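You operate a simulated robot arm through the tools that you are given. There is no shell and no other tool. Be economical: measure what you need, move in short steps, check, and stop when the job is done.

The job below is to be done with a simulated two-armed robot. You get a single attempt, and the scene is never put back.

JOB
Pick up the pale grey box that says "Y57" from the near end of the carpeted bench with one hand, pass it to the other hand and put it on the third shelf of rack 30 from the bottom. Set down upright: pale grey box.

Only the result counts: the job must be done as asked and must still hold three seconds after the hand-in. Knocking over, shifting, dropping, spilling or breaking anything else fails it.

ROBOT AND FRAMES
Two 7-joint arms with two-finger parallel grippers on one trunk, on a base that drives. Base frame: it is fixed to the floor where the robot stands at the start and does not move with it; the origin is under the middle of the robot, x ahead of it, y to its left, z up; the surface under the hand at the start is at about z = 83. Lengths are in cm, angles in degrees, forces in N, time in s.
The left shoulder is at the start at [5, 18.7, 108.5], the right one opposite. With the tool pointing down near the work surface each hand reaches from about 10 to 66 cm from the robot's upright axis, wherever it stands, measured 20 degrees to its own side. Places, roughly: third shelf of rack 30 [340, 240, 130]. Payload 3.43 kg a hand.
The tool frame of a hand sits at the grasp point between the pads (the TCP): z along the fingers, y along the line on which they close. The tips reach 3 cm beyond it. Largest opening 9.4 cm; finger width 2.8, thickness 1; the body of the gripper, 5 by 9.6 cm, starts 5.5 cm behind the TCP.
Orientation is that of the tool frame in the base frame, as a unit quaternion [x, y, z, w]. With the fingers straight down and closing along the base's y, the tool's x points along the base's -x, its y along +y and its z along -z.

CONTROLS
- The arms move only by the tool jog_arm. It takes "left_moves", "right_moves" or both (then of equal length, played together; a hand with none holds still); each is a list of rows, each a list of 7 numbers: the turn, a rotation vector about the base's x, y, z in degrees, then the shift along the base's x, y, z in cm, then the opening in per cent of the stroke, from 0 (shut) to 100 (fully open). In form: [[rx, ry, rz, x, y, z, claw], ...]. A call has 1 to 12 rows; each row shifts and turns the commanded pose from where the row before left it. A row lasts 0.2 s, in which the tool goes at most 5 cm and 8.6 degrees; a call with a longer step from one row to the next is refused whole, and so is a gripper value outside its range. A pose out of reach is approached as far as the arm can. The call stops where the force on the tool passes 40 N (or 10 N more than at its start, if that is more) or the arm is blocked; 0.2 s more then pass. Each finger travels about 15.3 cm/s and halts on what it meets, pressing with about 30 N; the grip force reading is that of the motor and also rises with nothing between the fingers. The clock runs only during rows and for 0.2 s after the last one: add rows that do not move to give the fingers time. The reply holds the time, the measured pose of the TCP, the force on the tool along the base axes, the opening and the grip force, in the units named above and with some noise, with the torque about the TCP (base axes, N m) and any sound that the robot's microphone picked up.
- Cameras (640 x 400 px; columns grow to the right, rows downward): "scene" is now at [14.5, 1.86, 124.42]; the picture's right is [0.21, -0.98, 0.00], its down [-0.57, -0.12, -0.81] and it looks along [0.79, 0.17, -0.58] (base axes); focal length 280 px, centre (320, 200). "left" rides on the left gripper at [7.6, -1.4, -10.2] in its tool frame; the picture's right is [0.18, 0.98, 0.00], its down [-0.75, 0.14, -0.64] and it looks along [-0.63, 0.12, 0.77] (tool axes); focal length 243 px, centre (320, 200). "right" rides on the right gripper at [7.6, 1.4, -10.2] in its tool frame; the picture's right is [-0.18, 0.98, 0.00], its down [-0.75, -0.14, -0.64] and it looks along [-0.63, -0.12, 0.77] (tool axes); focal length 243 px, centre (320, 200). There is no depth. A picture from a camera that has moved, and an enlarged one, comes with that camera's place and axes in the base frame and with its lens.
- camera(camera): a new picture of that camera. It takes no simulated time.
- slide_trunk(by): slides the trunk up (or, below 0, down) by that many cm; the arms and the scene camera ride with it, the base frame stays. It gives what a move gives, with no picture.
- drive_base(legs): drives the robot by 1 to 6 legs, each [ahead, left, turn to the left] in cm, cm and degrees, along the robot's own axes; the way and the turn of a leg run together, so that a leg with both is an arc; at most 150 cm and 180 degrees a leg. The arms and the cameras ride along, it lands a little off, and it stops where it bumps. It gives what a move gives.
- pan_tilt(pan, tilt): turns the head with the scene camera to pan (to the left, within 80 degrees either way) and tilt (down, from -29 to 69), counted from straight ahead of the robot. It gives what a move gives.
- enlarge(camera, box): a new picture of the part [left, top, right, bottom] of that camera's present view, enlarged. It takes no simulated time.
- finish_job(): hands the job in; it is judged then, once.

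Go step by step. Nothing tells you exact positions but the pictures and the camera data: compare them with the known pose of the tool, close in by small moves and look again before you grip or let go. The budget is 120 turns and 88 pictures, counting those below and the enlarged ones. Unless the task says otherwise, let go and move clear before handing in, and close with one line.

The tools are called after "Call:" by a JSON object that holds its "name" and its "arguments". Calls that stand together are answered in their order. jog_arm: Moves the arms, as the interface text tells. Its arguments: {"type":"object","properties":{"left_moves":{"type":"array","items":{"type":"array","items":{"type":"number"}}},"right_moves":{"type":"array","items":{"type":"array","items":{"type":"number"}}}},"required":[]} The other tools are called the same way: slide_trunk (by) slides the trunk up or down; drive_base (legs) drives the base; pan_tilt (pan, tilt) turns the head that bears the scene camera; camera (camera) takes a picture; enlarge (camera, box) takes an enlarged picture of a part of a camera's view; finish_job () hands the job in.

At the start:

```text
time_s: 0.0
left_position: [42.66, 31.05, 106.61]
left_orientation: [-0.001, 1.0, -0.001, 0.0]
left_wrist_force: [0.1, -0.1, 0.4]
left_ft_torque: [0.01, 0.01, 0.0]
left_finger_gap: 9.39
left_finger_force: 0.2
right_position: [39.8, -6.5, 104.68]
right_orientation: [0.0, 1.0, 0.0, 0.001]
right_wrist_force: [-0.7, 0.1, -0.2]
right_ft_torque: [0.0, 0.03, 0.0]
right_finger_gap: 9.41
right_finger_force: 0.1
trunk travel left (down, up): [-30.0, 13.2]
robot x, y, heading: [-0.12, 0.15, -0.1]
head pan, tilt: [12.2, 35.7]
```

scene: 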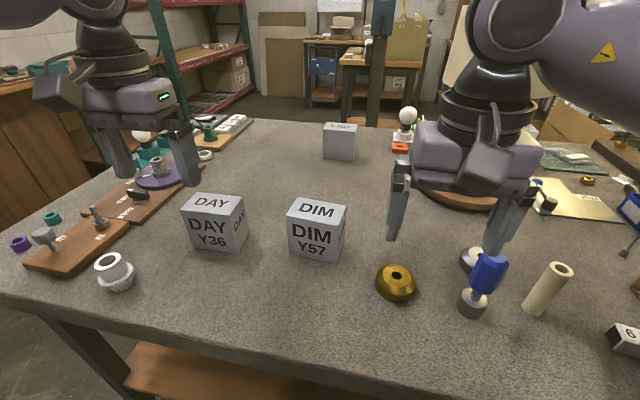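
right: 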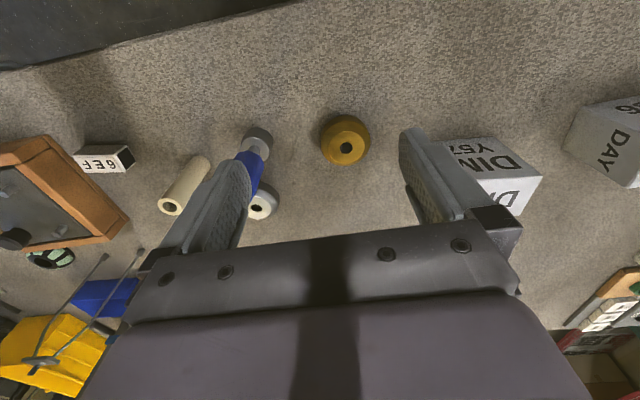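
left: 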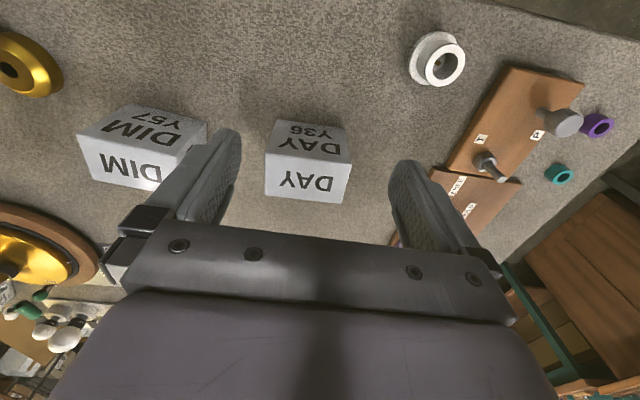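

The grey "DIM / Y57" box looks to be near (55, 11) on the bench, beside the "DAY / Y36" one. I'll zoom in to measure it.

Call:
{"name": "enlarge", "arguments": {"camera": "scene", "box": [170, 110, 410, 310]}}

Call:
{"name": "enlarge", "arguments": {"camera": "left", "box": [60, 80, 380, 220]}}

Call:
{"name": "pan_tilt", "arguments": {"pan": 40, "tilt": 5}}

Call:
{"name": "camera", "arguments": {"camera": "scene"}}

```text
2.00 times, centred on (290, 210) of scene
camera zoom: at [14.5, 1.86, 124.42], right [0.21, -0.98, 0.0], down [-0.57, -0.12, -0.81], along [0.79, 0.17, -0.58], focal length 560 px, centre (380, 180)
```

zoom: 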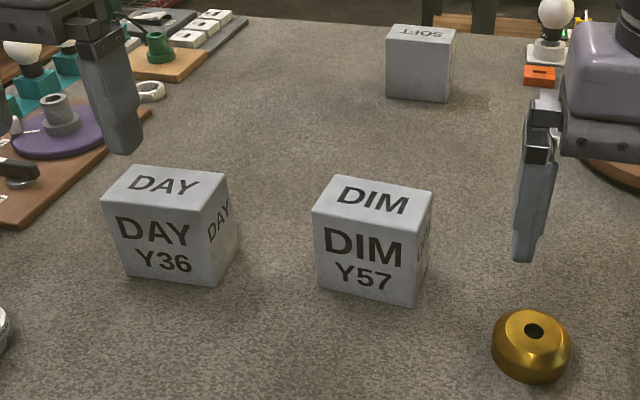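

```text
2.00 times, centred on (220, 150) of left
camera zoom: at [35.06, 29.61, 116.8], right [-0.19, 0.98, 0.0], down [0.75, 0.14, 0.64], along [0.63, 0.12, -0.77], focal length 485 px, centre (520, 300)
```

zoom: 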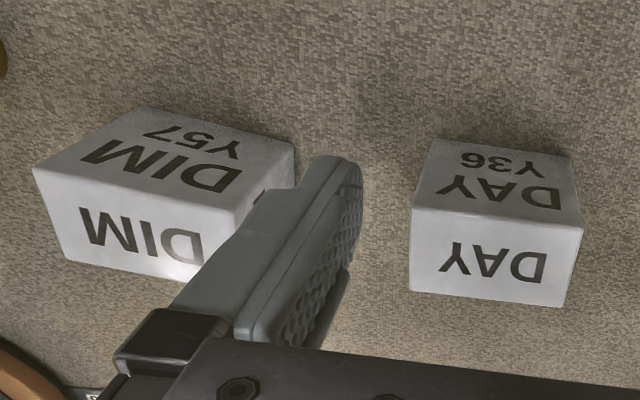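

```text
time_s: 1.0
left_position: [42.65, 30.94, 106.51]
left_orientation: [0.0, 1.0, 0.0, 0.0]
left_wrist_force: [0.1, 0.0, 0.2]
left_ft_torque: [0.01, -0.03, -0.03]
left_finger_gap: 9.38
left_finger_force: 0.0
right_position: [39.84, -6.43, 104.7]
right_orientation: [0.0, 1.0, 0.0, 0.0]
right_wrist_force: [0.0, -0.6, 0.1]
right_ft_torque: [0.0, 0.01, -0.02]
right_finger_gap: 9.4
right_finger_force: 0.0
trunk travel left (down, up): [-30.0, 13.2]
robot x, y, heading: [-0.05, -0.11, 0.2]
head pan, tilt: [40.0, 5.0]
```

```text
82 pictures are left
camera scene: at [12.97, 5.9, 129.34], right [0.64, -0.77, 0.0], down [-0.07, -0.06, -1.0], along [0.76, 0.64, -0.09], focal length 280 px, centre (320, 200)
```

scene: 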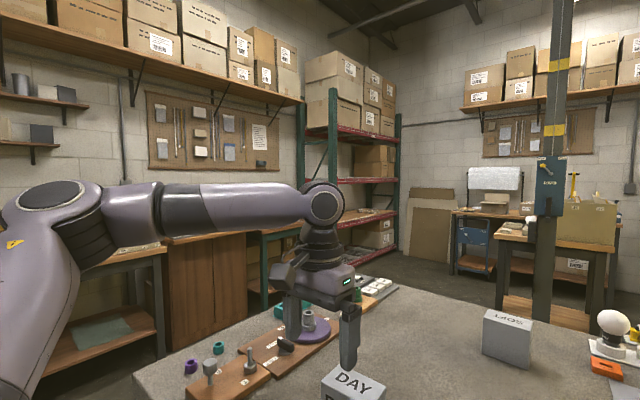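

Measured: Y57 is about 9.8 wide (along y), about 6 deep (x) and about 10 tall, so it must be gripped along x. I'll look closely at the rack next.

Call:
{"name": "enlarge", "arguments": {"camera": "scene", "box": [240, 40, 440, 290]}}

Call:
{"name": "pan_tilt", "arguments": {"pan": 10, "tilt": 50}}

Call:
{"name": "camera", "arguments": {"camera": "scene"}}

```text
1.60 times, centred on (340, 165) of scene
camera zoom: at [12.97, 5.9, 129.34], right [0.64, -0.77, 0.0], down [-0.07, -0.06, -1.0], along [0.76, 0.64, -0.09], focal length 448 px, centre (288, 256)
```

zoom: 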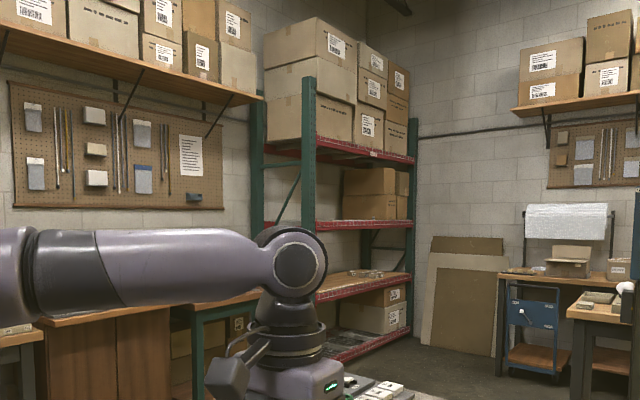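

```text
time_s: 2.1
left_position: [42.65, 30.92, 106.53]
left_orientation: [-0.001, 1.0, 0.0, 0.0]
left_wrist_force: [-0.1, -0.4, 0.2]
left_ft_torque: [-0.03, 0.02, 0.0]
left_finger_gap: 9.4
left_finger_force: 0.1
right_position: [39.88, -6.4, 104.67]
right_orientation: [0.001, 1.0, 0.0, -0.001]
right_wrist_force: [0.8, 0.9, -0.7]
right_ft_torque: [-0.03, -0.02, -0.01]
right_finger_gap: 9.4
right_finger_force: 0.0
trunk travel left (down, up): [-30.0, 13.2]
robot x, y, heading: [-0.08, -0.24, -0.1]
head pan, tilt: [10.0, 50.0]
```

```text
80 pictures are left
camera scene: at [13.52, 1.34, 122.37], right [0.17, -0.98, 0.0], down [-0.75, -0.13, -0.64], along [0.63, 0.11, -0.77], focal length 280 px, centre (320, 200)
```

scene: 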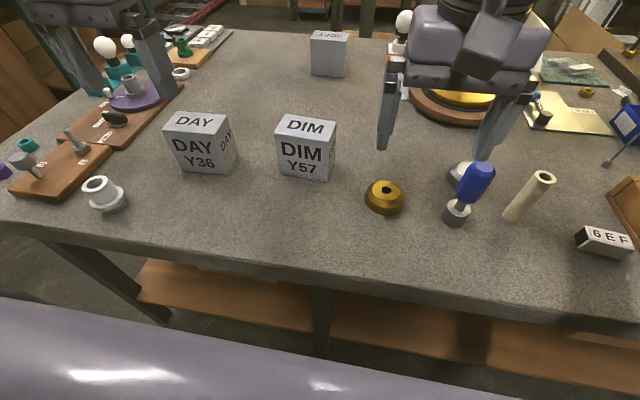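

The bench and rack are clear: shelf 3 is the second red beam from the top. Plan: the left hand grips from above, closing along x and offset towards +y. The right hand then takes the box from the right side, and I place it horizontally on the shelf. First the left hand goes over the box.

Call:
{"name": "jog_arm", "arguments": {"left_moves": [[0, 0, -8.2, 1.02, -1.52, 0, 100], [0, 0, -8.2, 1.02, -1.52, 0, 100], [0, 0, -8.2, 1.02, -1.52, 0, 100], [0, 0, -8.2, 1.02, -1.52, 0, 100], [0, 0, -8.2, 1.02, -1.52, 0, 100], [0, 0, -8.2, 1.02, -1.52, 0, 100], [0, 0, -8.2, 1.02, -1.52, 0, 100], [0, 0, -8.2, 1.02, -1.52, 0, 100], [0, 0, -8.2, 1.02, -1.52, 0, 100], [0, 0, -8.1, 1.02, -1.52, 0, 100], [0, 0, -8.1, 1.02, -1.5, 0, 100], [0, 0, 0, 0, 0, 0, 100]]}}

Call:
{"name": "camera", "arguments": {"camera": "scene"}}

Call:
{"name": "camera", "arguments": {"camera": "left"}}

```text
time_s: 4.7
left_position: [48.71, 19.42, 104.99]
left_orientation: [0.707, 0.707, 0.0, 0.002]
left_wrist_force: [-0.7, 0.4, 0.8]
left_ft_torque: [0.01, -0.03, -0.01]
left_finger_gap: 9.37
left_finger_force: 0.0
left hand out of reach, approached as far as the arm can: row 8, 9, 10, 11
right_position: [39.84, -6.47, 104.72]
right_orientation: [0.0, 1.0, 0.0, 0.0]
right_wrist_force: [-0.3, 0.5, -0.6]
right_ft_torque: [0.01, 0.01, 0.0]
right_finger_gap: 9.4
right_finger_force: 0.0
trunk travel left (down, up): [-30.0, 13.2]
robot x, y, heading: [-0.14, -0.18, 0.1]
head pan, tilt: [10.0, 50.0]
```

```text
79 pictures are left
camera scene: at [13.51, 1.34, 122.36], right [0.17, -0.98, 0.0], down [-0.75, -0.13, -0.64], along [0.63, 0.11, -0.77], focal length 280 px, centre (320, 200)
```

scene: 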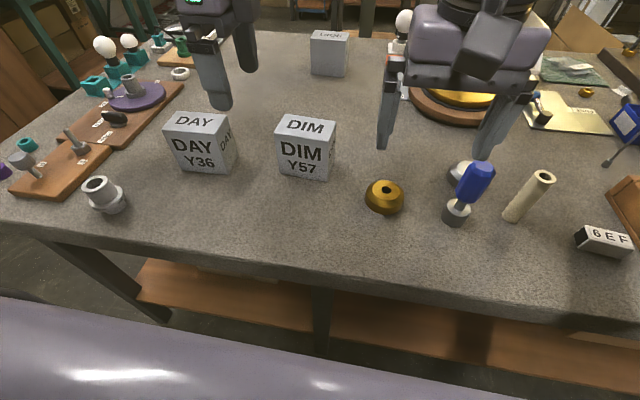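

```text
78 pictures are left
camera left: at [47.31, 27.11, 115.27], right [0.98, 0.18, 0.0], down [0.14, -0.75, 0.64], along [0.12, -0.63, -0.77], focal length 243 px, centre (320, 200)
```

left: 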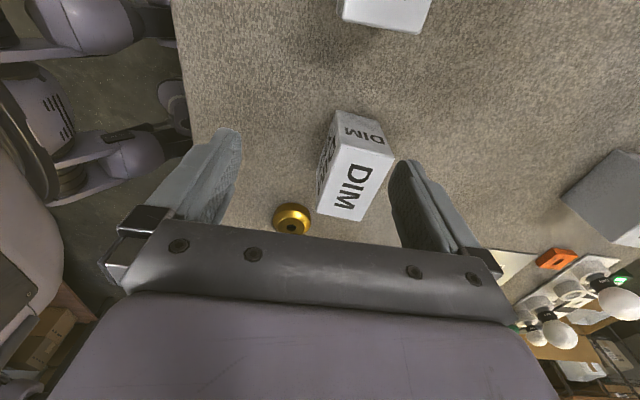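

The left arm ran out of reach because the hand is high relative to the shoulder. I'll raise the trunk, then move over the box.

Call:
{"name": "slide_trunk", "arguments": {"by": 10}}

Call:
{"name": "jog_arm", "arguments": {"left_moves": [[0, 0, 0, 0, 0, -4, 100], [0, 0, 0, 0, 0, -4, 100], [0, 0, 0, 0, 0, -1.5, 100], [0, 0, 0, 0, 0, 0, 100]]}}

```text
time_s: 6.0
left_position: [48.68, 19.4, 114.98]
left_orientation: [0.707, 0.708, 0.0, 0.001]
left_wrist_force: [-0.4, -0.4, 0.2]
left_ft_torque: [-0.01, -0.04, -0.03]
left_finger_gap: 9.4
left_finger_force: 0.0
right_position: [39.81, -6.36, 114.67]
right_orientation: [0.0, 1.0, 0.0, 0.0]
right_wrist_force: [0.2, 0.4, 0.2]
right_ft_torque: [-0.02, -0.01, 0.0]
right_finger_gap: 9.39
right_finger_force: 0.0
trunk travel left (down, up): [-40.0, 3.2]
robot x, y, heading: [-0.07, -0.12, -0.0]
head pan, tilt: [10.0, 50.0]
```

```text
time_s: 7.0
left_position: [48.67, 19.47, 105.58]
left_orientation: [0.707, 0.708, 0.0, 0.001]
left_wrist_force: [0.1, -0.1, -0.3]
left_ft_torque: [-0.01, 0.02, 0.02]
left_finger_gap: 9.42
left_finger_force: 0.0
right_position: [39.77, -6.45, 114.58]
right_orientation: [0.0, 1.0, 0.0, 0.0]
right_wrist_force: [0.3, 0.0, -0.1]
right_ft_torque: [-0.02, 0.0, -0.03]
right_finger_gap: 9.4
right_finger_force: 0.0
trunk travel left (down, up): [-40.0, 3.2]
robot x, y, heading: [-0.17, -0.22, 0.2]
head pan, tilt: [10.0, 50.0]
```

Now moving over the box at a safe height.

Call:
{"name": "jog_arm", "arguments": {"left_moves": [[0, 0, 0, 1.8, -1.8, 0, 100], [0, 0, 0, 1.8, -1.8, 0, 100], [0, 0, 0, 1.7, -1.6, 0, 100], [0, 0, 0, 0, 0, 0, 100]]}}

Call:
{"name": "camera", "arguments": {"camera": "left"}}

Call:
{"name": "camera", "arguments": {"camera": "scene"}}

```text
time_s: 8.0
left_position: [48.95, 19.38, 105.75]
left_orientation: [0.707, 0.707, 0.0, 0.002]
left_wrist_force: [0.4, -0.3, -0.1]
left_ft_torque: [-0.01, 0.0, 0.0]
left_finger_gap: 9.41
left_finger_force: 0.1
left hand out of reach, approached as far as the arm can: row 1, 2, 3
right_position: [39.92, -6.41, 114.65]
right_orientation: [0.0, 1.0, 0.0, 0.0]
right_wrist_force: [0.2, -0.9, -0.9]
right_ft_torque: [-0.01, -0.02, 0.02]
right_finger_gap: 9.39
right_finger_force: 0.1
trunk travel left (down, up): [-40.0, 3.2]
robot x, y, heading: [-0.04, -0.28, 0.0]
head pan, tilt: [10.0, 50.0]
```

```text
77 pictures are left
camera left: at [47.61, 26.92, 116.09], right [0.98, 0.19, 0.0], down [0.14, -0.75, 0.64], along [0.12, -0.63, -0.76], focal length 243 px, centre (320, 200)
```

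left: 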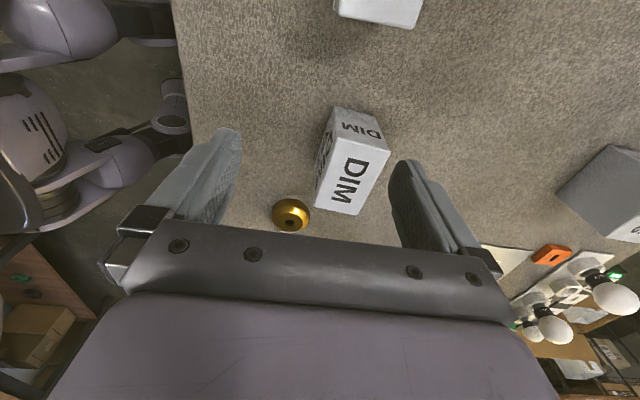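

```text
76 pictures are left
camera scene: at [13.51, 1.34, 132.36], right [0.17, -0.98, 0.0], down [-0.75, -0.13, -0.64], along [0.63, 0.11, -0.77], focal length 280 px, centre (320, 200)
```

scene: 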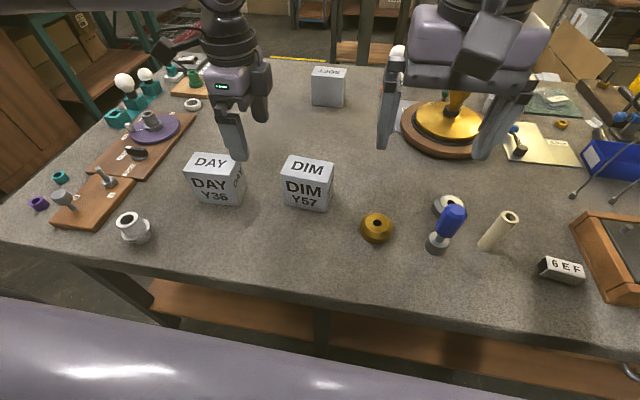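

Reach blocks again at the same place; I'll test separate directions to learn what limits it.

Call:
{"name": "jog_arm", "arguments": {"left_moves": [[0, 0, 0, 0, -2, 0, 100], [0, 0, 0, 0, -2, 0, 100], [0, 0, 0, 0, 0, 0, 100]]}}

Call:
{"name": "jog_arm", "arguments": {"left_moves": [[0, 0, 8, 0, 0, 0, 100], [0, 0, 8, 0, 0, 0, 100], [0, 0, 8, 0, 0, 0, 100], [0, 0, 0, 1, 0, 0, 100], [0, 0, 0, 1, 0, 0, 100], [0, 0, 0, 0, 0, 0, 100]]}}

```text
time_s: 8.8
left_position: [47.23, 17.49, 106.08]
left_orientation: [0.706, 0.708, 0.001, 0.002]
left_wrist_force: [-1.0, 0.4, -0.9]
left_ft_torque: [-0.02, 0.0, 0.0]
left_finger_gap: 9.38
left_finger_force: 0.1
left hand out of reach, approached as far as the arm can: row 1, 2
right_position: [39.7, -6.59, 114.66]
right_orientation: [0.0, 1.0, 0.0, 0.0]
right_wrist_force: [0.3, -0.1, -0.9]
right_ft_torque: [-0.02, -0.01, 0.0]
right_finger_gap: 9.39
right_finger_force: 0.1
trunk travel left (down, up): [-40.0, 3.2]
robot x, y, heading: [-0.12, 0.29, -0.2]
head pan, tilt: [10.0, 50.0]
```

```text
time_s: 10.2
left_position: [48.44, 18.49, 106.31]
left_orientation: [0.544, 0.839, -0.001, 0.003]
left_wrist_force: [0.4, -0.1, 0.7]
left_ft_torque: [0.04, 0.03, 0.01]
left_finger_gap: 9.41
left_finger_force: 0.1
left hand out of reach, approached as far as the arm can: row 4, 5
right_position: [39.9, -6.26, 114.59]
right_orientation: [0.001, 1.0, 0.0, 0.0]
right_wrist_force: [-0.7, 0.0, 0.8]
right_ft_torque: [0.03, -0.02, 0.01]
right_finger_gap: 9.4
right_finger_force: 0.0
trunk travel left (down, up): [-40.0, 3.2]
robot x, y, heading: [-0.25, -0.06, 0.1]
head pan, tilt: [10.0, 50.0]
```

The limit seems to be a crossing limit (x−y ≈ 30 in the robot frame), independent of yaw. I'll drive the robot right, so the box lies more to the left arm's side.

Call:
{"name": "drive_base", "arguments": {"legs": [[0, -12, 0]]}}

Call:
{"name": "jog_arm", "arguments": {"left_moves": [[0, 0, -8, 1, 2, 0, 100], [0, 0, -8, 1, 2, 0, 100], [0, 0, -8, 1, 2, 0, 100], [0, 0, 0, 1, 1, 0, 100], [0, 0, 0, 0, 0, 0, 100]]}}

Call:
{"name": "camera", "arguments": {"camera": "scene"}}

```text
time_s: 11.9
left_position: [48.28, 6.71, 106.27]
left_orientation: [0.543, 0.84, 0.0, 0.001]
left_wrist_force: [-0.2, 0.0, -0.3]
left_ft_torque: [-0.01, -0.03, -0.01]
left_finger_gap: 9.38
left_finger_force: 0.0
right_position: [39.73, -18.26, 114.63]
right_orientation: [0.0, 1.0, 0.0, 0.0]
right_wrist_force: [0.4, -0.8, 0.3]
right_ft_torque: [0.03, 0.0, -0.02]
right_finger_gap: 9.39
right_finger_force: 0.0
trunk travel left (down, up): [-40.0, 3.2]
robot x, y, heading: [-0.25, -11.49, -0.1]
head pan, tilt: [10.0, 50.0]
```

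```text
time_s: 13.1
left_position: [52.36, 13.77, 106.28]
left_orientation: [0.707, 0.707, 0.0, 0.004]
left_wrist_force: [0.1, 0.4, -0.6]
left_ft_torque: [-0.03, 0.02, -0.04]
left_finger_gap: 9.39
left_finger_force: 0.1
right_position: [39.92, -18.24, 114.71]
right_orientation: [0.0, 1.0, 0.001, -0.001]
right_wrist_force: [0.1, 0.6, 0.4]
right_ft_torque: [0.0, -0.02, -0.02]
right_finger_gap: 9.39
right_finger_force: 0.1
trunk travel left (down, up): [-40.0, 3.2]
robot x, y, heading: [0.3, -11.92, 0.1]
head pan, tilt: [10.0, 50.0]
```

```text
75 pictures are left
camera scene: at [13.51, -10.42, 132.36], right [0.17, -0.98, 0.0], down [-0.75, -0.13, -0.64], along [0.63, 0.11, -0.77], focal length 280 px, centre (320, 200)
```

scene: 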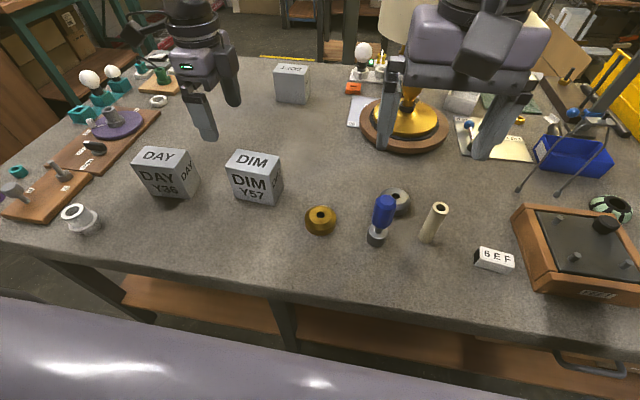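

Reach works now. I'll shift over the box and look from the left wrist.

Call:
{"name": "jog_arm", "arguments": {"left_moves": [[0, 0, 0, 1.6, 0.4, -2.5, 100], [0, 0, 0, 0, 0, -2, 100], [0, 0, 0, 0, 0, 0, 100]]}}

Call:
{"name": "camera", "arguments": {"camera": "left"}}

Call:
{"name": "enlarge", "arguments": {"camera": "scene", "box": [120, 100, 360, 250]}}

```text
time_s: 13.9
left_position: [53.58, 14.46, 101.9]
left_orientation: [0.707, 0.707, 0.0, 0.003]
left_wrist_force: [-0.6, 0.2, -0.6]
left_ft_torque: [-0.02, -0.01, 0.02]
left_finger_gap: 9.41
left_finger_force: 0.0
left hand out of reach, approached as far as the arm can: row 2
right_position: [39.93, -18.1, 114.74]
right_orientation: [0.001, 1.0, 0.0, 0.0]
right_wrist_force: [0.8, -0.2, 0.5]
right_ft_torque: [-0.02, -0.03, -0.02]
right_finger_gap: 9.39
right_finger_force: 0.1
trunk travel left (down, up): [-40.0, 3.2]
robot x, y, heading: [0.14, -11.69, -0.3]
head pan, tilt: [10.0, 50.0]
```

```text
74 pictures are left
camera left: at [52.16, 22.11, 112.12], right [0.98, 0.19, 0.0], down [0.14, -0.75, 0.65], along [0.12, -0.64, -0.76], focal length 243 px, centre (320, 200)
```

left: 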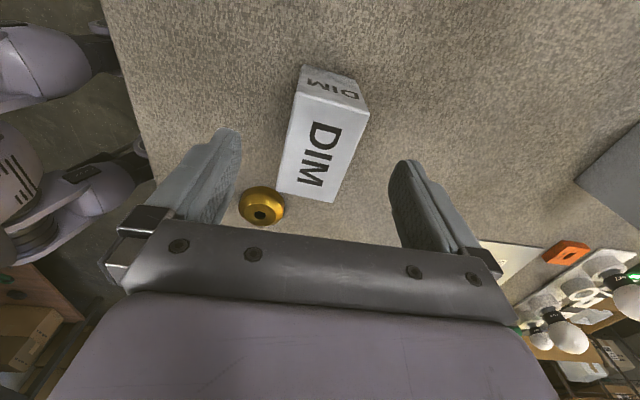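

```text
2.67 times, centred on (240, 175) of scene
camera zoom: at [13.52, -10.43, 132.36], right [0.17, -0.98, 0.0], down [-0.75, -0.13, -0.64], along [0.63, 0.11, -0.77], focal length 746 px, centre (533, 267)
```

zoom: 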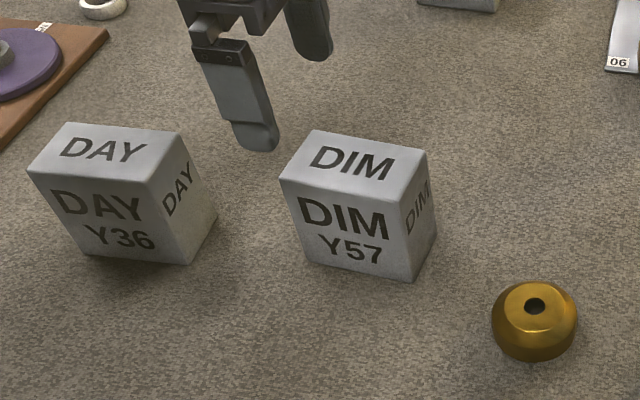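

Box centre is about (54.0, 11.0), yaw about −5°, 5.7 deep by 9.7 wide. I'll align the hand and try descending partway.

Call:
{"name": "jog_arm", "arguments": {"left_moves": [[0, 0, -5, 0.5, -0.2, 0, 100], [0, 0, 0, 0, 0, -1.5, 100], [0, 0, 0, 0, 0, -1.5, 100], [0, 0, 0, 0, 0, 0, 100]]}}

```text
time_s: 14.9
left_position: [52.89, 14.9, 99.17]
left_orientation: [0.736, 0.676, -0.001, 0.004]
left_wrist_force: [-0.8, -0.1, 0.0]
left_ft_torque: [0.02, -0.01, 0.01]
left_finger_gap: 9.41
left_finger_force: 0.1
left hand out of reach, approached as far as the arm can: row 1, 2, 3
right_position: [39.82, -18.24, 114.72]
right_orientation: [0.0, 1.0, -0.001, 0.0]
right_wrist_force: [-0.2, 0.3, -0.1]
right_ft_torque: [0.0, 0.03, -0.02]
right_finger_gap: 9.42
right_finger_force: 0.0
trunk travel left (down, up): [-40.0, 3.2]
robot x, y, heading: [-0.21, -11.94, -0.1]
head pan, tilt: [10.0, 50.0]
```

The arm is near full stretch, so I'll raise the hand a little and drive ahead 6 cm.

Call:
{"name": "jog_arm", "arguments": {"left_moves": [[0, 0, 0, -1, 0, 3, 100], [0, 0, 0, 0, 0, 0, 100]]}}

Call:
{"name": "drive_base", "arguments": {"legs": [[6, 0, 0]]}}

Call:
{"name": "jog_arm", "arguments": {"left_moves": [[0, 0, 0, 0, 0, 0, 100]]}}

```text
time_s: 15.5
left_position: [51.94, 14.81, 102.19]
left_orientation: [0.737, 0.676, -0.001, 0.003]
left_wrist_force: [-0.7, -0.4, -0.2]
left_ft_torque: [-0.03, -0.04, -0.01]
left_finger_gap: 9.43
left_finger_force: 0.1
right_position: [39.81, -18.14, 114.65]
right_orientation: [0.0, 1.0, 0.001, 0.0]
right_wrist_force: [0.3, -1.2, -0.9]
right_ft_torque: [0.03, 0.01, -0.01]
right_finger_gap: 9.39
right_finger_force: 0.1
trunk travel left (down, up): [-40.0, 3.2]
robot x, y, heading: [0.16, -12.06, -0.0]
head pan, tilt: [10.0, 50.0]
```

```text
time_s: 16.6
left_position: [56.93, 14.82, 102.29]
left_orientation: [0.736, 0.677, 0.0, 0.003]
left_wrist_force: [-0.2, 0.4, -0.3]
left_ft_torque: [0.04, -0.02, -0.02]
left_finger_gap: 9.38
left_finger_force: 0.0
right_position: [44.89, -18.11, 114.58]
right_orientation: [0.0, 1.0, 0.0, 0.0]
right_wrist_force: [0.2, 0.6, 0.2]
right_ft_torque: [0.04, -0.05, 0.01]
right_finger_gap: 9.39
right_finger_force: 0.1
trunk travel left (down, up): [-40.0, 3.2]
robot x, y, heading: [5.13, -11.75, 0.2]
head pan, tilt: [10.0, 50.0]
stopped in leg 1: the robot was blocked; the commanded pose is now the measured one
```

```text
time_s: 17.0
left_position: [56.96, 14.86, 102.17]
left_orientation: [0.736, 0.676, -0.001, 0.002]
left_wrist_force: [0.4, 0.2, 0.4]
left_ft_torque: [0.03, -0.04, 0.0]
left_finger_gap: 9.4
left_finger_force: 0.1
right_position: [44.96, -18.27, 114.66]
right_orientation: [0.001, 1.0, 0.0, -0.001]
right_wrist_force: [0.4, 0.6, -0.7]
right_ft_torque: [0.0, -0.01, 0.03]
right_finger_gap: 9.4
right_finger_force: 0.0
trunk travel left (down, up): [-40.0, 3.2]
robot x, y, heading: [5.3, -11.6, 0.3]
head pan, tilt: [10.0, 50.0]
```

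The base touched the bench after 5 cm and stopped there. I'll back off 1 cm, align, and check the picture.

Call:
{"name": "drive_base", "arguments": {"legs": [[-1, 0, 0]]}}

Call:
{"name": "jog_arm", "arguments": {"left_moves": [[0, 0, 0, -1.6, -0.6, 0, 100], [0, 0, 0, 0, 0, -2, 100], [0, 0, 0, 0, 0, 0, 100]]}}

Call:
{"name": "camera", "arguments": {"camera": "left"}}

Call:
{"name": "camera", "arguments": {"camera": "scene"}}

```text
time_s: 17.8
left_position: [56.01, 14.76, 102.14]
left_orientation: [0.736, 0.677, 0.0, 0.002]
left_wrist_force: [-1.2, 0.2, 0.2]
left_ft_torque: [-0.01, -0.01, 0.02]
left_finger_gap: 9.41
left_finger_force: 0.1
right_position: [43.95, -18.24, 114.62]
right_orientation: [0.0, 1.0, -0.001, -0.001]
right_wrist_force: [0.1, 0.9, 0.2]
right_ft_torque: [0.0, 0.0, -0.03]
right_finger_gap: 9.4
right_finger_force: 0.2
trunk travel left (down, up): [-40.0, 3.2]
robot x, y, heading: [4.08, -11.82, 0.1]
head pan, tilt: [10.0, 50.0]
```

```text
time_s: 18.6
left_position: [54.27, 14.27, 100.22]
left_orientation: [0.736, 0.677, 0.0, 0.002]
left_wrist_force: [-0.5, -0.1, 0.0]
left_ft_torque: [0.0, 0.03, -0.01]
left_finger_gap: 9.39
left_finger_force: 0.1
right_position: [43.99, -18.15, 114.65]
right_orientation: [0.001, 1.0, 0.0, -0.001]
right_wrist_force: [0.3, -0.1, -0.1]
right_ft_torque: [-0.02, -0.02, 0.01]
right_finger_gap: 9.39
right_finger_force: 0.1
trunk travel left (down, up): [-40.0, 3.2]
robot x, y, heading: [3.79, -11.91, -0.0]
head pan, tilt: [10.0, 50.0]
```

```text
72 pictures are left
camera left: at [53.67, 22.03, 110.45], right [0.99, 0.1, 0.0], down [0.08, -0.76, 0.65], along [0.07, -0.64, -0.76], focal length 243 px, centre (320, 200)
```

left: 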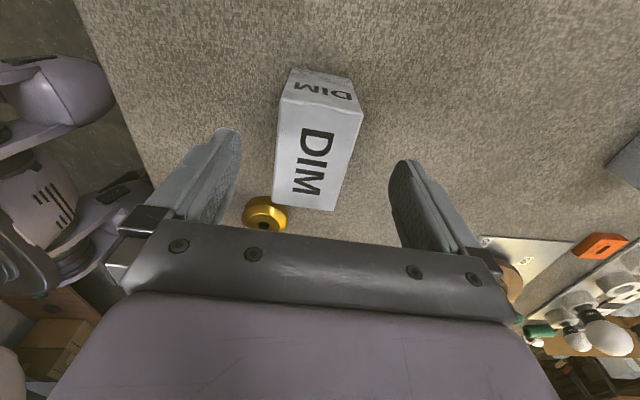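

```text
71 pictures are left
camera scene: at [17.62, -10.43, 132.36], right [0.17, -0.98, 0.0], down [-0.75, -0.13, -0.64], along [0.63, 0.11, -0.77], focal length 280 px, centre (320, 200)
```

scene: 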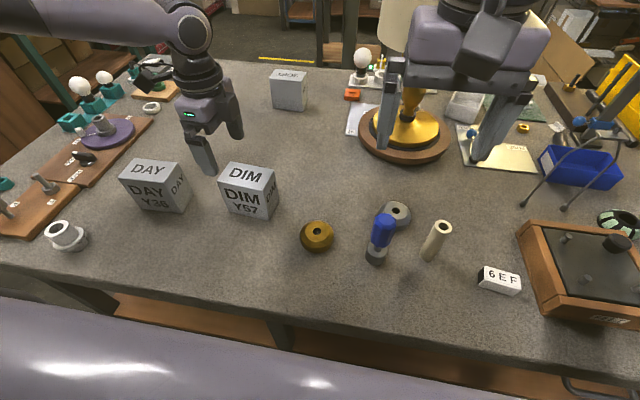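

The alignment is good: box centre (54.15, 11.15), TCP at (54.3, 14.3). Descending to z = 91.

Call:
{"name": "jog_arm", "arguments": {"left_moves": [[0, 0, 0, 0, 0, -2.3, 100], [0, 0, 0, 0, 0, -2.3, 100], [0, 0, 0, 0, 0, -2.3, 100], [0, 0, 0, 0, 0, -2.3, 100], [0, 0, 0, 0, 0, 0, 100]]}}

Call:
{"name": "camera", "arguments": {"camera": "left"}}

Call:
{"name": "camera", "arguments": {"camera": "scene"}}

```text
time_s: 19.8
left_position: [53.12, 15.4, 92.08]
left_orientation: [0.736, 0.677, -0.001, 0.001]
left_wrist_force: [-0.6, -0.3, -0.5]
left_ft_torque: [0.01, 0.03, 0.03]
left_finger_gap: 9.38
left_finger_force: 0.1
left hand out of reach, approached as far as the arm can: row 3, 4
right_position: [44.05, -18.25, 114.63]
right_orientation: [0.0, 1.0, 0.0, -0.001]
right_wrist_force: [0.4, -0.1, 0.2]
right_ft_torque: [-0.03, -0.02, -0.01]
right_finger_gap: 9.4
right_finger_force: 0.1
trunk travel left (down, up): [-40.0, 3.2]
robot x, y, heading: [4.38, -11.58, 0.2]
head pan, tilt: [10.0, 50.0]
```

```text
70 pictures are left
camera left: at [52.43, 23.1, 102.4], right [0.99, 0.1, 0.0], down [0.08, -0.76, 0.65], along [0.07, -0.64, -0.76], focal length 243 px, centre (320, 200)
```

left: 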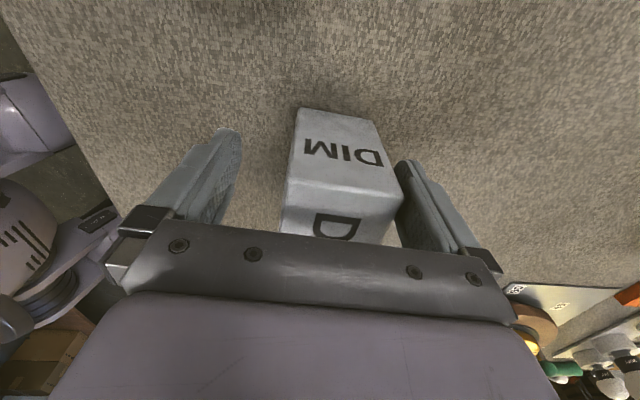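

```text
69 pictures are left
camera scene: at [17.65, -10.42, 132.36], right [0.17, -0.98, 0.0], down [-0.75, -0.13, -0.64], along [0.63, 0.11, -0.77], focal length 280 px, centre (320, 200)
```

scene: 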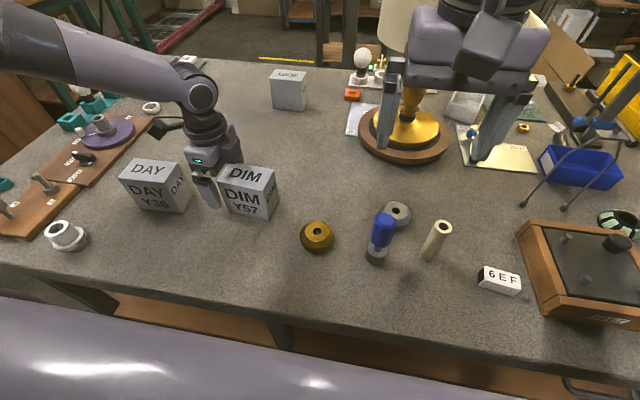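

Reach sagged the pose while lowering, with no contact. I'll go back up and use the trunk to descend instead.

Call:
{"name": "jog_arm", "arguments": {"left_moves": [[0, 0, 0, 0, 0, 3, 100], [0, 0, 0, 0, 0, 3, 100], [0, 0, 0, 0, 0, 3, 100], [0, 0, 0, 1.2, -1.2, 0, 100], [0, 0, 0, 0, 0, 0, 100]]}}

Call:
{"name": "slide_trunk", "arguments": {"by": -6}}

```text
time_s: 20.9
left_position: [54.26, 13.89, 101.0]
left_orientation: [0.737, 0.676, -0.001, 0.002]
left_wrist_force: [0.1, 0.7, 0.0]
left_ft_torque: [0.0, -0.03, 0.02]
left_finger_gap: 9.4
left_finger_force: 0.0
right_position: [43.99, -18.08, 114.55]
right_orientation: [0.001, 1.0, 0.001, -0.001]
right_wrist_force: [-0.7, -0.8, 0.6]
right_ft_torque: [-0.01, 0.0, -0.01]
right_finger_gap: 9.42
right_finger_force: 0.0
trunk travel left (down, up): [-40.0, 3.2]
robot x, y, heading: [4.01, -11.84, -0.0]
head pan, tilt: [10.0, 50.0]
```

```text
time_s: 21.9
left_position: [54.36, 13.89, 94.98]
left_orientation: [0.737, 0.676, 0.0, 0.001]
left_wrist_force: [0.0, 0.8, 0.4]
left_ft_torque: [0.03, -0.05, -0.01]
left_finger_gap: 9.4
left_finger_force: 0.2
right_position: [44.01, -18.16, 108.55]
right_orientation: [0.001, 1.0, 0.0, -0.001]
right_wrist_force: [0.2, -0.5, 0.0]
right_ft_torque: [-0.02, 0.01, 0.0]
right_finger_gap: 9.4
right_finger_force: 0.1
trunk travel left (down, up): [-34.0, 9.2]
robot x, y, heading: [4.21, -11.15, 0.0]
head pan, tilt: [10.0, 50.0]
```

Call:
{"name": "slide_trunk", "arguments": {"by": -4}}

Call:
{"name": "camera", "arguments": {"camera": "left"}}

Call:
{"name": "enlarge", "arguments": {"camera": "scene", "box": [140, 100, 340, 225]}}

```text
time_s: 22.8
left_position: [54.21, 13.94, 91.04]
left_orientation: [0.736, 0.677, 0.0, 0.002]
left_wrist_force: [-0.5, -0.1, 0.6]
left_ft_torque: [0.0, 0.0, -0.01]
left_finger_gap: 9.41
left_finger_force: 0.2
right_position: [43.94, -18.27, 104.64]
right_orientation: [0.001, 1.0, 0.0, -0.001]
right_wrist_force: [-0.3, 0.2, -0.1]
right_ft_torque: [0.01, 0.01, 0.02]
right_finger_gap: 9.41
right_finger_force: 0.0
trunk travel left (down, up): [-30.0, 13.2]
robot x, y, heading: [4.31, -11.65, 0.0]
head pan, tilt: [10.0, 50.0]
```

```text
68 pictures are left
camera left: at [53.56, 21.69, 101.25], right [0.99, 0.1, 0.0], down [0.08, -0.76, 0.65], along [0.07, -0.64, -0.76], focal length 243 px, centre (320, 200)
```

left: 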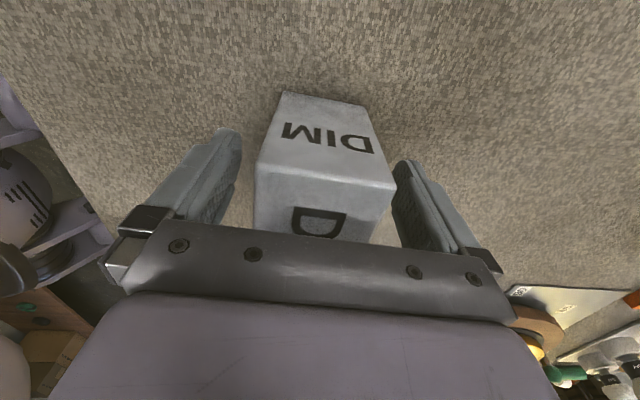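

```text
3.20 times, centred on (240, 162) of scene
camera zoom: at [17.63, -10.42, 122.36], right [0.17, -0.98, 0.0], down [-0.75, -0.13, -0.64], along [0.63, 0.11, -0.77], focal length 895 px, centre (576, 320)
```

zoom: 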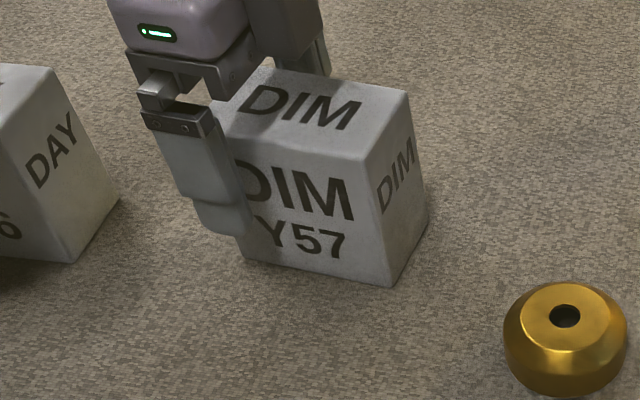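

The box is between the fingers and centred. Closing the left hand.

Call:
{"name": "jog_arm", "arguments": {"left_moves": [[0, 0, 0, 0, 0, 0, 70], [0, 0, 0, 0, 0, 0, 50], [0, 0, 0, 0, 0, 0, 0], [0, 0, 0, 0, 0, 0, 0]]}}

Call:
{"name": "jog_arm", "arguments": {"left_moves": [[0, 0, 0, 0, 0, 1, 0], [0, 0, 0, 0, 0, 2, 0], [0, 0, 0, 0, 0, 0, 0]]}}

Call:
{"name": "camera", "arguments": {"camera": "scene"}}

```text
time_s: 23.8
left_position: [54.29, 13.83, 91.0]
left_orientation: [0.736, 0.677, -0.001, 0.002]
left_wrist_force: [-0.8, 0.7, 0.8]
left_ft_torque: [-0.03, 0.04, -0.02]
left_finger_gap: 6.6
left_finger_force: 29.8
right_position: [43.97, -18.15, 104.67]
right_orientation: [0.001, 1.0, 0.001, -0.001]
right_wrist_force: [-0.8, 0.2, -0.1]
right_ft_torque: [0.0, 0.0, -0.03]
right_finger_gap: 9.41
right_finger_force: 0.0
trunk travel left (down, up): [-30.0, 13.2]
robot x, y, heading: [4.21, -12.09, -0.0]
head pan, tilt: [10.0, 50.0]
```

```text
time_s: 24.6
left_position: [54.32, 13.97, 94.03]
left_orientation: [0.736, 0.677, -0.001, 0.001]
left_wrist_force: [-0.1, 0.3, -1.1]
left_ft_torque: [0.07, 0.02, -0.03]
left_finger_gap: 6.59
left_finger_force: 29.6
right_position: [44.04, -18.22, 104.6]
right_orientation: [0.001, 1.0, 0.0, -0.001]
right_wrist_force: [-0.1, 1.1, -0.7]
right_ft_torque: [-0.01, 0.01, 0.02]
right_finger_gap: 9.4
right_finger_force: 0.1
trunk travel left (down, up): [-30.0, 13.2]
robot x, y, heading: [3.89, -11.89, -0.1]
head pan, tilt: [10.0, 50.0]
```

```text
66 pictures are left
camera scene: at [17.66, -10.41, 122.35], right [0.17, -0.98, 0.0], down [-0.75, -0.13, -0.64], along [0.63, 0.11, -0.77], focal length 280 px, centre (320, 200)
```

scene: 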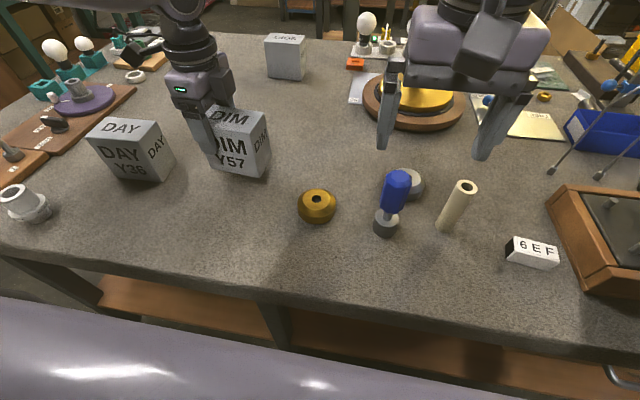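

The box is held and lifted, depth 6.6. Raising the trunk, then drawing the box back and to the right for the hand-over.

Call:
{"name": "slide_trunk", "arguments": {"by": 13}}

Call:
{"name": "jog_arm", "arguments": {"left_moves": [[0, 0, 1, -1.2, -0.8, 0.6, 0], [0, 0, 1, -1.2, -0.8, 0.6, 0], [0, 0, 1, -1.2, -0.8, 0.6, 0], [0, 0, 1, -1.2, -0.8, 0.6, 0], [0, 0, 0.8, -1.2, -0.8, 0.6, 0], [0, 0, 0, 0, 0, 0, 0]], "right_moves": [[0, 0, 0, 0, -2, 0, 100], [0, 0, 0, 0, -2, 0, 100], [0, 0, 0, 0, -2, 0, 100], [0, 0, 0, 0, -2, 0, 100], [0, 0, 0, 0, 0, 0, 100], [0, 0, 0, 0, 0, 0, 100]]}}

```text
time_s: 26.2
left_position: [54.51, 14.02, 107.03]
left_orientation: [0.736, 0.677, -0.001, 0.001]
left_wrist_force: [-0.3, -0.3, -0.9]
left_ft_torque: [0.04, 0.02, 0.03]
left_finger_gap: 6.62
left_finger_force: 30.0
right_position: [44.05, -18.25, 117.57]
right_orientation: [0.001, 1.0, 0.0, -0.001]
right_wrist_force: [0.6, 0.6, 0.2]
right_ft_torque: [-0.01, -0.01, 0.01]
right_finger_gap: 9.41
right_finger_force: 0.1
trunk travel left (down, up): [-43.0, 0.2]
robot x, y, heading: [4.3, -11.67, -0.1]
head pan, tilt: [10.0, 50.0]
```

```text
time_s: 27.6
left_position: [48.43, 10.04, 110.02]
left_orientation: [0.707, 0.707, -0.002, 0.001]
left_wrist_force: [-0.3, -0.5, -0.9]
left_ft_torque: [0.06, 0.04, -0.03]
left_finger_gap: 6.6
left_finger_force: 30.1
right_position: [43.95, -26.18, 117.58]
right_orientation: [0.001, 1.0, 0.001, -0.001]
right_wrist_force: [-0.4, 0.5, 0.4]
right_ft_torque: [0.04, 0.0, 0.0]
right_finger_gap: 9.41
right_finger_force: 0.1
trunk travel left (down, up): [-43.0, 0.2]
robot x, y, heading: [4.05, -12.05, -0.1]
head pan, tilt: [10.0, 50.0]
```

Now the right hand pitches to horizontal (pointing ahead), then yaws to point at the box.

Call:
{"name": "jog_arm", "arguments": {"right_moves": [[0, -8.2, 0, 0.4, 0, -0.6, 100], [0, -8.2, 0, 0.4, 0, -0.6, 100], [0, -8.2, 0, 0.4, 0, -0.6, 100], [0, -8.2, 0, 0.4, 0, -0.6, 100], [0, -8.2, 0, 0.4, 0, -0.6, 100], [0, -8.2, 0, 0.4, 0, -0.6, 100], [0, -8.2, 0, 0.4, 0, -0.6, 100], [0, -8.2, 0, 0.4, 0, -0.6, 100], [0, -8.2, 0, 0.4, 0, -0.6, 100], [0, -8.1, 0, 0.4, 0, -0.6, 100], [0, -8.1, 0, 0.4, 0, -0.6, 100], [0, 0, 0, 0, 0, 0, 100]]}}

Call:
{"name": "camera", "arguments": {"camera": "scene"}}

```text
time_s: 30.2
left_position: [48.34, 10.03, 110.0]
left_orientation: [0.708, 0.707, -0.001, 0.002]
left_wrist_force: [0.2, 0.3, -1.0]
left_ft_torque: [0.04, 0.0, -0.04]
left_finger_gap: 6.6
left_finger_force: 29.6
right_position: [48.17, -24.91, 111.83]
right_orientation: [0.003, 0.708, 0.0, 0.706]
right_wrist_force: [-0.8, 1.0, 0.1]
right_ft_torque: [0.0, 0.03, -0.04]
right_finger_gap: 9.41
right_finger_force: 0.1
right hand out of reach, approached as far as the arm can: row 11
trunk travel left (down, up): [-43.0, 0.2]
robot x, y, heading: [4.13, -11.78, 0.0]
head pan, tilt: [10.0, 50.0]
```

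```text
65 pictures are left
camera scene: at [17.62, -10.41, 135.37], right [0.17, -0.98, 0.0], down [-0.75, -0.13, -0.64], along [0.63, 0.11, -0.77], focal length 280 px, centre (320, 200)
```

scene: 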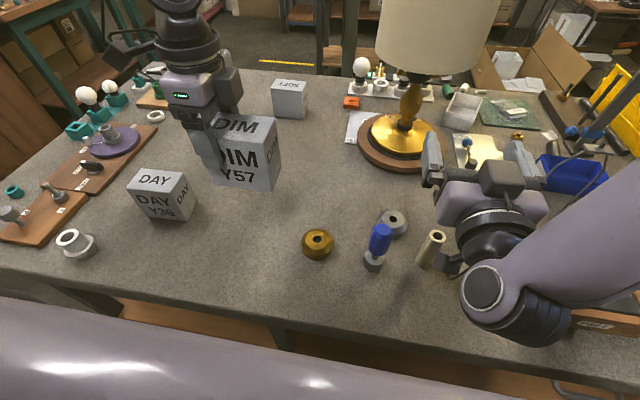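

There's a tall lamp near (84, −23), so I'll keep the right hand well short of it. Yawing the right hand towards +y.

Call:
{"name": "jog_arm", "arguments": {"right_moves": [[0, 0, 8.2, 0, 0.5, 0, 100], [0, 0, 8.2, 0, 0.5, 0, 100], [0, 0, 8.2, 0, 0.5, 0, 100], [0, 0, 8.2, 0, 0.5, 0, 100], [0, 0, 8.2, 0, 0.5, 0, 100], [0, 0, 8.2, 0, 0.5, 0, 100], [0, 0, 8.2, 0, 0.5, 0, 100], [0, 0, 8.2, 0, 0.5, 0, 100], [0, 0, 8.2, 0, 0.5, 0, 100], [0, 0, 8.1, 0, 0.5, 0, 100], [0, 0, 8.1, 0, 0.5, 0, 100], [0, 0, 0, 0, 0, 0, 100]]}}

Call:
{"name": "camera", "arguments": {"camera": "scene"}}

Call:
{"name": "camera", "arguments": {"camera": "right"}}

```text
time_s: 32.8
left_position: [48.37, 10.15, 109.99]
left_orientation: [0.707, 0.707, 0.0, 0.001]
left_wrist_force: [1.2, -0.6, -1.6]
left_ft_torque: [0.05, 0.0, 0.02]
left_finger_gap: 6.6
left_finger_force: 30.2
right_position: [43.99, -16.6, 116.43]
right_orientation: [-0.107, 0.693, 0.154, 0.697]
right_wrist_force: [-0.1, 0.9, 1.1]
right_ft_torque: [-0.02, 0.02, 0.01]
right_finger_gap: 9.39
right_finger_force: 0.0
right hand out of reach, approached as far as the arm can: row 1, 2, 3, 4, 5, 6, 7, 8, 9, 10, 11
trunk travel left (down, up): [-43.0, 0.2]
robot x, y, heading: [4.15, -11.61, 0.1]
head pan, tilt: [10.0, 50.0]
```

```text
64 pictures are left
camera scene: at [17.62, -9.93, 135.44], right [0.23, -0.97, 0.0], down [-0.74, -0.18, -0.65], along [0.63, 0.15, -0.76], focal length 280 px, centre (320, 200)
```

scene: 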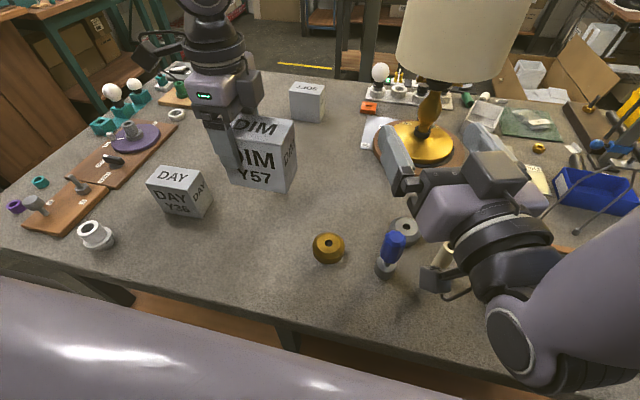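

```text
63 pictures are left
camera right: at [33.84, -18.6, 108.51], right [-0.35, 0.9, 0.25], down [-0.54, -0.41, 0.73], along [0.76, 0.13, 0.64], focal length 243 px, centre (320, 200)
```

right: 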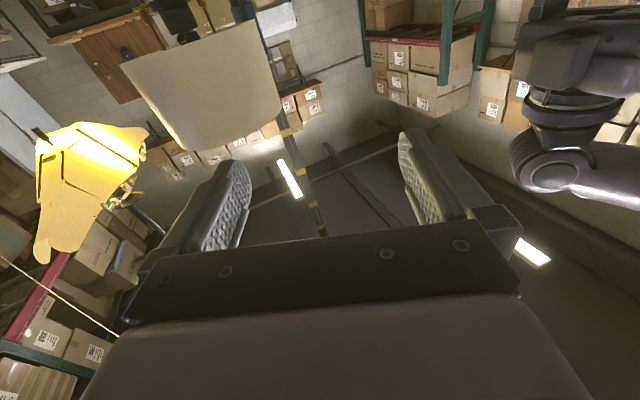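

The right wrist can't yaw to +y when horizontal. Instead the right hand will go back to pointing down, yaw +90 and tilt 45° in from the right. First I'll undo the pitch.

Call:
{"name": "jog_arm", "arguments": {"right_moves": [[0, 0, -7, 0, -2, 0, 100], [0, 0, -7, 0, -2, 0, 100], [0, 0, -7, 0, -2, 0, 100], [0, 8.2, 0, 0, -1, 0, 100], [0, 8.2, 0, 0, 0, 0, 100], [0, 8.2, 0, 0, 0, 0, 100], [0, 8.2, 0, 0, 0, 0, 100], [0, 8.2, 0, 0, 0, 0, 100], [0, 8.2, 0, 0, 0, 0, 100], [0, 8.2, 0, 0, 0, 0, 100], [0, 8.2, 0, 0, 0, 0, 100], [0, 8.2, 0, 0, 0, 0, 100]]}}

Call:
{"name": "jog_arm", "arguments": {"right_moves": [[0, 8.2, 0, 0, 0, 0, 100], [0, 8, 0, 0, 0, 0, 100], [0, 0, 8, 0, 0, 0, 100], [0, 0, 8, 0, 0, 0, 100], [0, 0, 8, 0, 0, 0, 100], [0, 0, 8, 0, 0, 0, 100], [0, 0, 8, 0, 0, 0, 100], [0, 0, 8, 0, 0, 0, 100], [0, 0, 8, 0, 0, 0, 100], [0, 0, 8, 0, 0, 0, 100]]}}

```text
time_s: 35.4
left_position: [48.53, 9.93, 109.98]
left_orientation: [0.708, 0.706, -0.002, 0.001]
left_wrist_force: [0.8, -0.6, -0.7]
left_ft_torque: [0.05, 0.02, -0.02]
left_finger_gap: 6.62
left_finger_force: 29.8
right_position: [44.14, -21.65, 114.94]
right_orientation: [-0.003, 0.99, 0.025, 0.137]
right_wrist_force: [0.2, 0.4, -0.2]
right_ft_torque: [-0.03, -0.02, -0.01]
right_finger_gap: 9.4
right_finger_force: 0.0
right hand out of reach, approached as far as the arm can: row 4
trunk travel left (down, up): [-43.0, 0.2]
robot x, y, heading: [4.32, -11.47, 0.1]
head pan, tilt: [10.0, 50.0]
```

```text
time_s: 37.6
left_position: [48.37, 9.96, 109.97]
left_orientation: [0.707, 0.707, -0.001, 0.003]
left_wrist_force: [0.2, 0.1, -0.7]
left_ft_torque: [0.06, -0.04, -0.01]
left_finger_gap: 6.59
left_finger_force: 30.0
right_position: [44.08, -21.54, 114.83]
right_orientation: [-0.531, 0.847, 0.02, -0.013]
right_wrist_force: [0.1, -0.2, 0.4]
right_ft_torque: [-0.02, -0.01, 0.0]
right_finger_gap: 9.41
right_finger_force: 0.0
trunk travel left (down, up): [-43.0, 0.2]
robot x, y, heading: [4.18, -11.81, 0.0]
head pan, tilt: [10.0, 50.0]
```

Working fine. Completing the yaw, then rolling 45° about x.

Call:
{"name": "jog_arm", "arguments": {"right_moves": [[0, 0, 8.5, 0.5, 0, 0, 100], [0, 0, 8.5, 0.5, 0, 0, 100], [0, 0, 8.5, 0.5, 0, 0, 100], [7.5, 0, 0, 0.5, 0, 0, 100], [7.5, 0, 0, 0.5, 0, 0, 100], [7.5, 0, 0, 0.5, 0, 0, 100], [7.5, 0, 0, 0.5, 0, 0, 100], [7.5, 0, 0, 0.5, 0, 0, 100], [7.5, 0, 0, 0.4, 0, 0, 100], [0, 0, 0, 0, 0, 0, 100]]}}

Call:
{"name": "camera", "arguments": {"camera": "scene"}}

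Call:
{"name": "camera", "arguments": {"camera": "right"}}

```text
time_s: 39.8
left_position: [48.46, 9.96, 109.93]
left_orientation: [0.707, 0.708, -0.001, 0.001]
left_wrist_force: [0.2, 0.4, -1.6]
left_ft_torque: [0.04, 0.0, -0.01]
left_finger_gap: 6.61
left_finger_force: 30.1
right_position: [32.19, -22.6, 120.55]
right_orientation: [0.656, -0.65, -0.288, -0.253]
right_wrist_force: [-0.5, 0.1, -0.2]
right_ft_torque: [0.01, -0.03, -0.01]
right_finger_gap: 9.4
right_finger_force: 0.0
right hand out of reach, approached as far as the arm can: row 2, 3, 4, 5, 6, 7, 8, 9
trunk travel left (down, up): [-43.0, 0.2]
robot x, y, heading: [4.05, -11.47, 0.0]
head pan, tilt: [10.0, 50.0]
```

```text
62 pictures are left
camera scene: at [17.67, -10.39, 135.35], right [0.17, -0.98, 0.0], down [-0.75, -0.13, -0.64], along [0.63, 0.11, -0.77], focal length 280 px, centre (320, 200)
```

scene: 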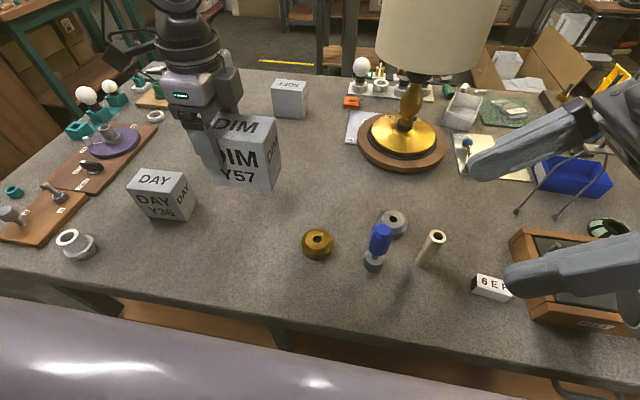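

```text
61 pictures are left
camera right: at [31.09, -35.34, 122.35], right [-0.98, 0.1, 0.17], down [0.18, 0.08, 0.98], along [0.09, 0.99, -0.1], focal length 243 px, centre (320, 200)
```

right: 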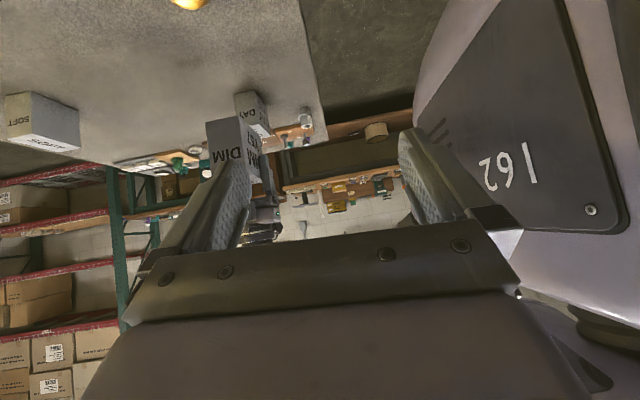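

The orientation is reached, but the hand was drawn back to x = 32. I'll try moving towards the box with this orientation.

Call:
{"name": "jog_arm", "arguments": {"right_moves": [[0, 0, 0, 1, 2, -1, 100], [0, 0, 0, 1, 2, -1, 100], [0, 0, 0, 1, 2, -1, 100], [0, 0, 0, 1, 2, -1, 100], [0, 0, 0, 1, 2, -1, 100], [0, 0, 0, 1, 2, -1, 100], [0, 0, 0, 0, 0, 0, 100]]}}

```text
time_s: 41.4
left_position: [48.42, 9.9, 110.02]
left_orientation: [0.707, 0.707, -0.001, 0.001]
left_wrist_force: [0.4, 0.0, -1.9]
left_ft_torque: [0.05, 0.0, 0.01]
left_finger_gap: 6.6
left_finger_force: 29.8
right_position: [32.8, -20.07, 120.09]
right_orientation: [0.655, -0.651, -0.288, -0.252]
right_wrist_force: [0.3, 0.6, -1.0]
right_ft_torque: [0.01, 0.03, -0.02]
right_finger_gap: 9.41
right_finger_force: 0.0
right hand out of reach, approached as far as the arm can: row 1, 2, 3, 4, 5, 6
trunk travel left (down, up): [-43.0, 0.2]
robot x, y, heading: [4.02, -11.66, -0.1]
head pan, tilt: [10.0, 50.0]
```

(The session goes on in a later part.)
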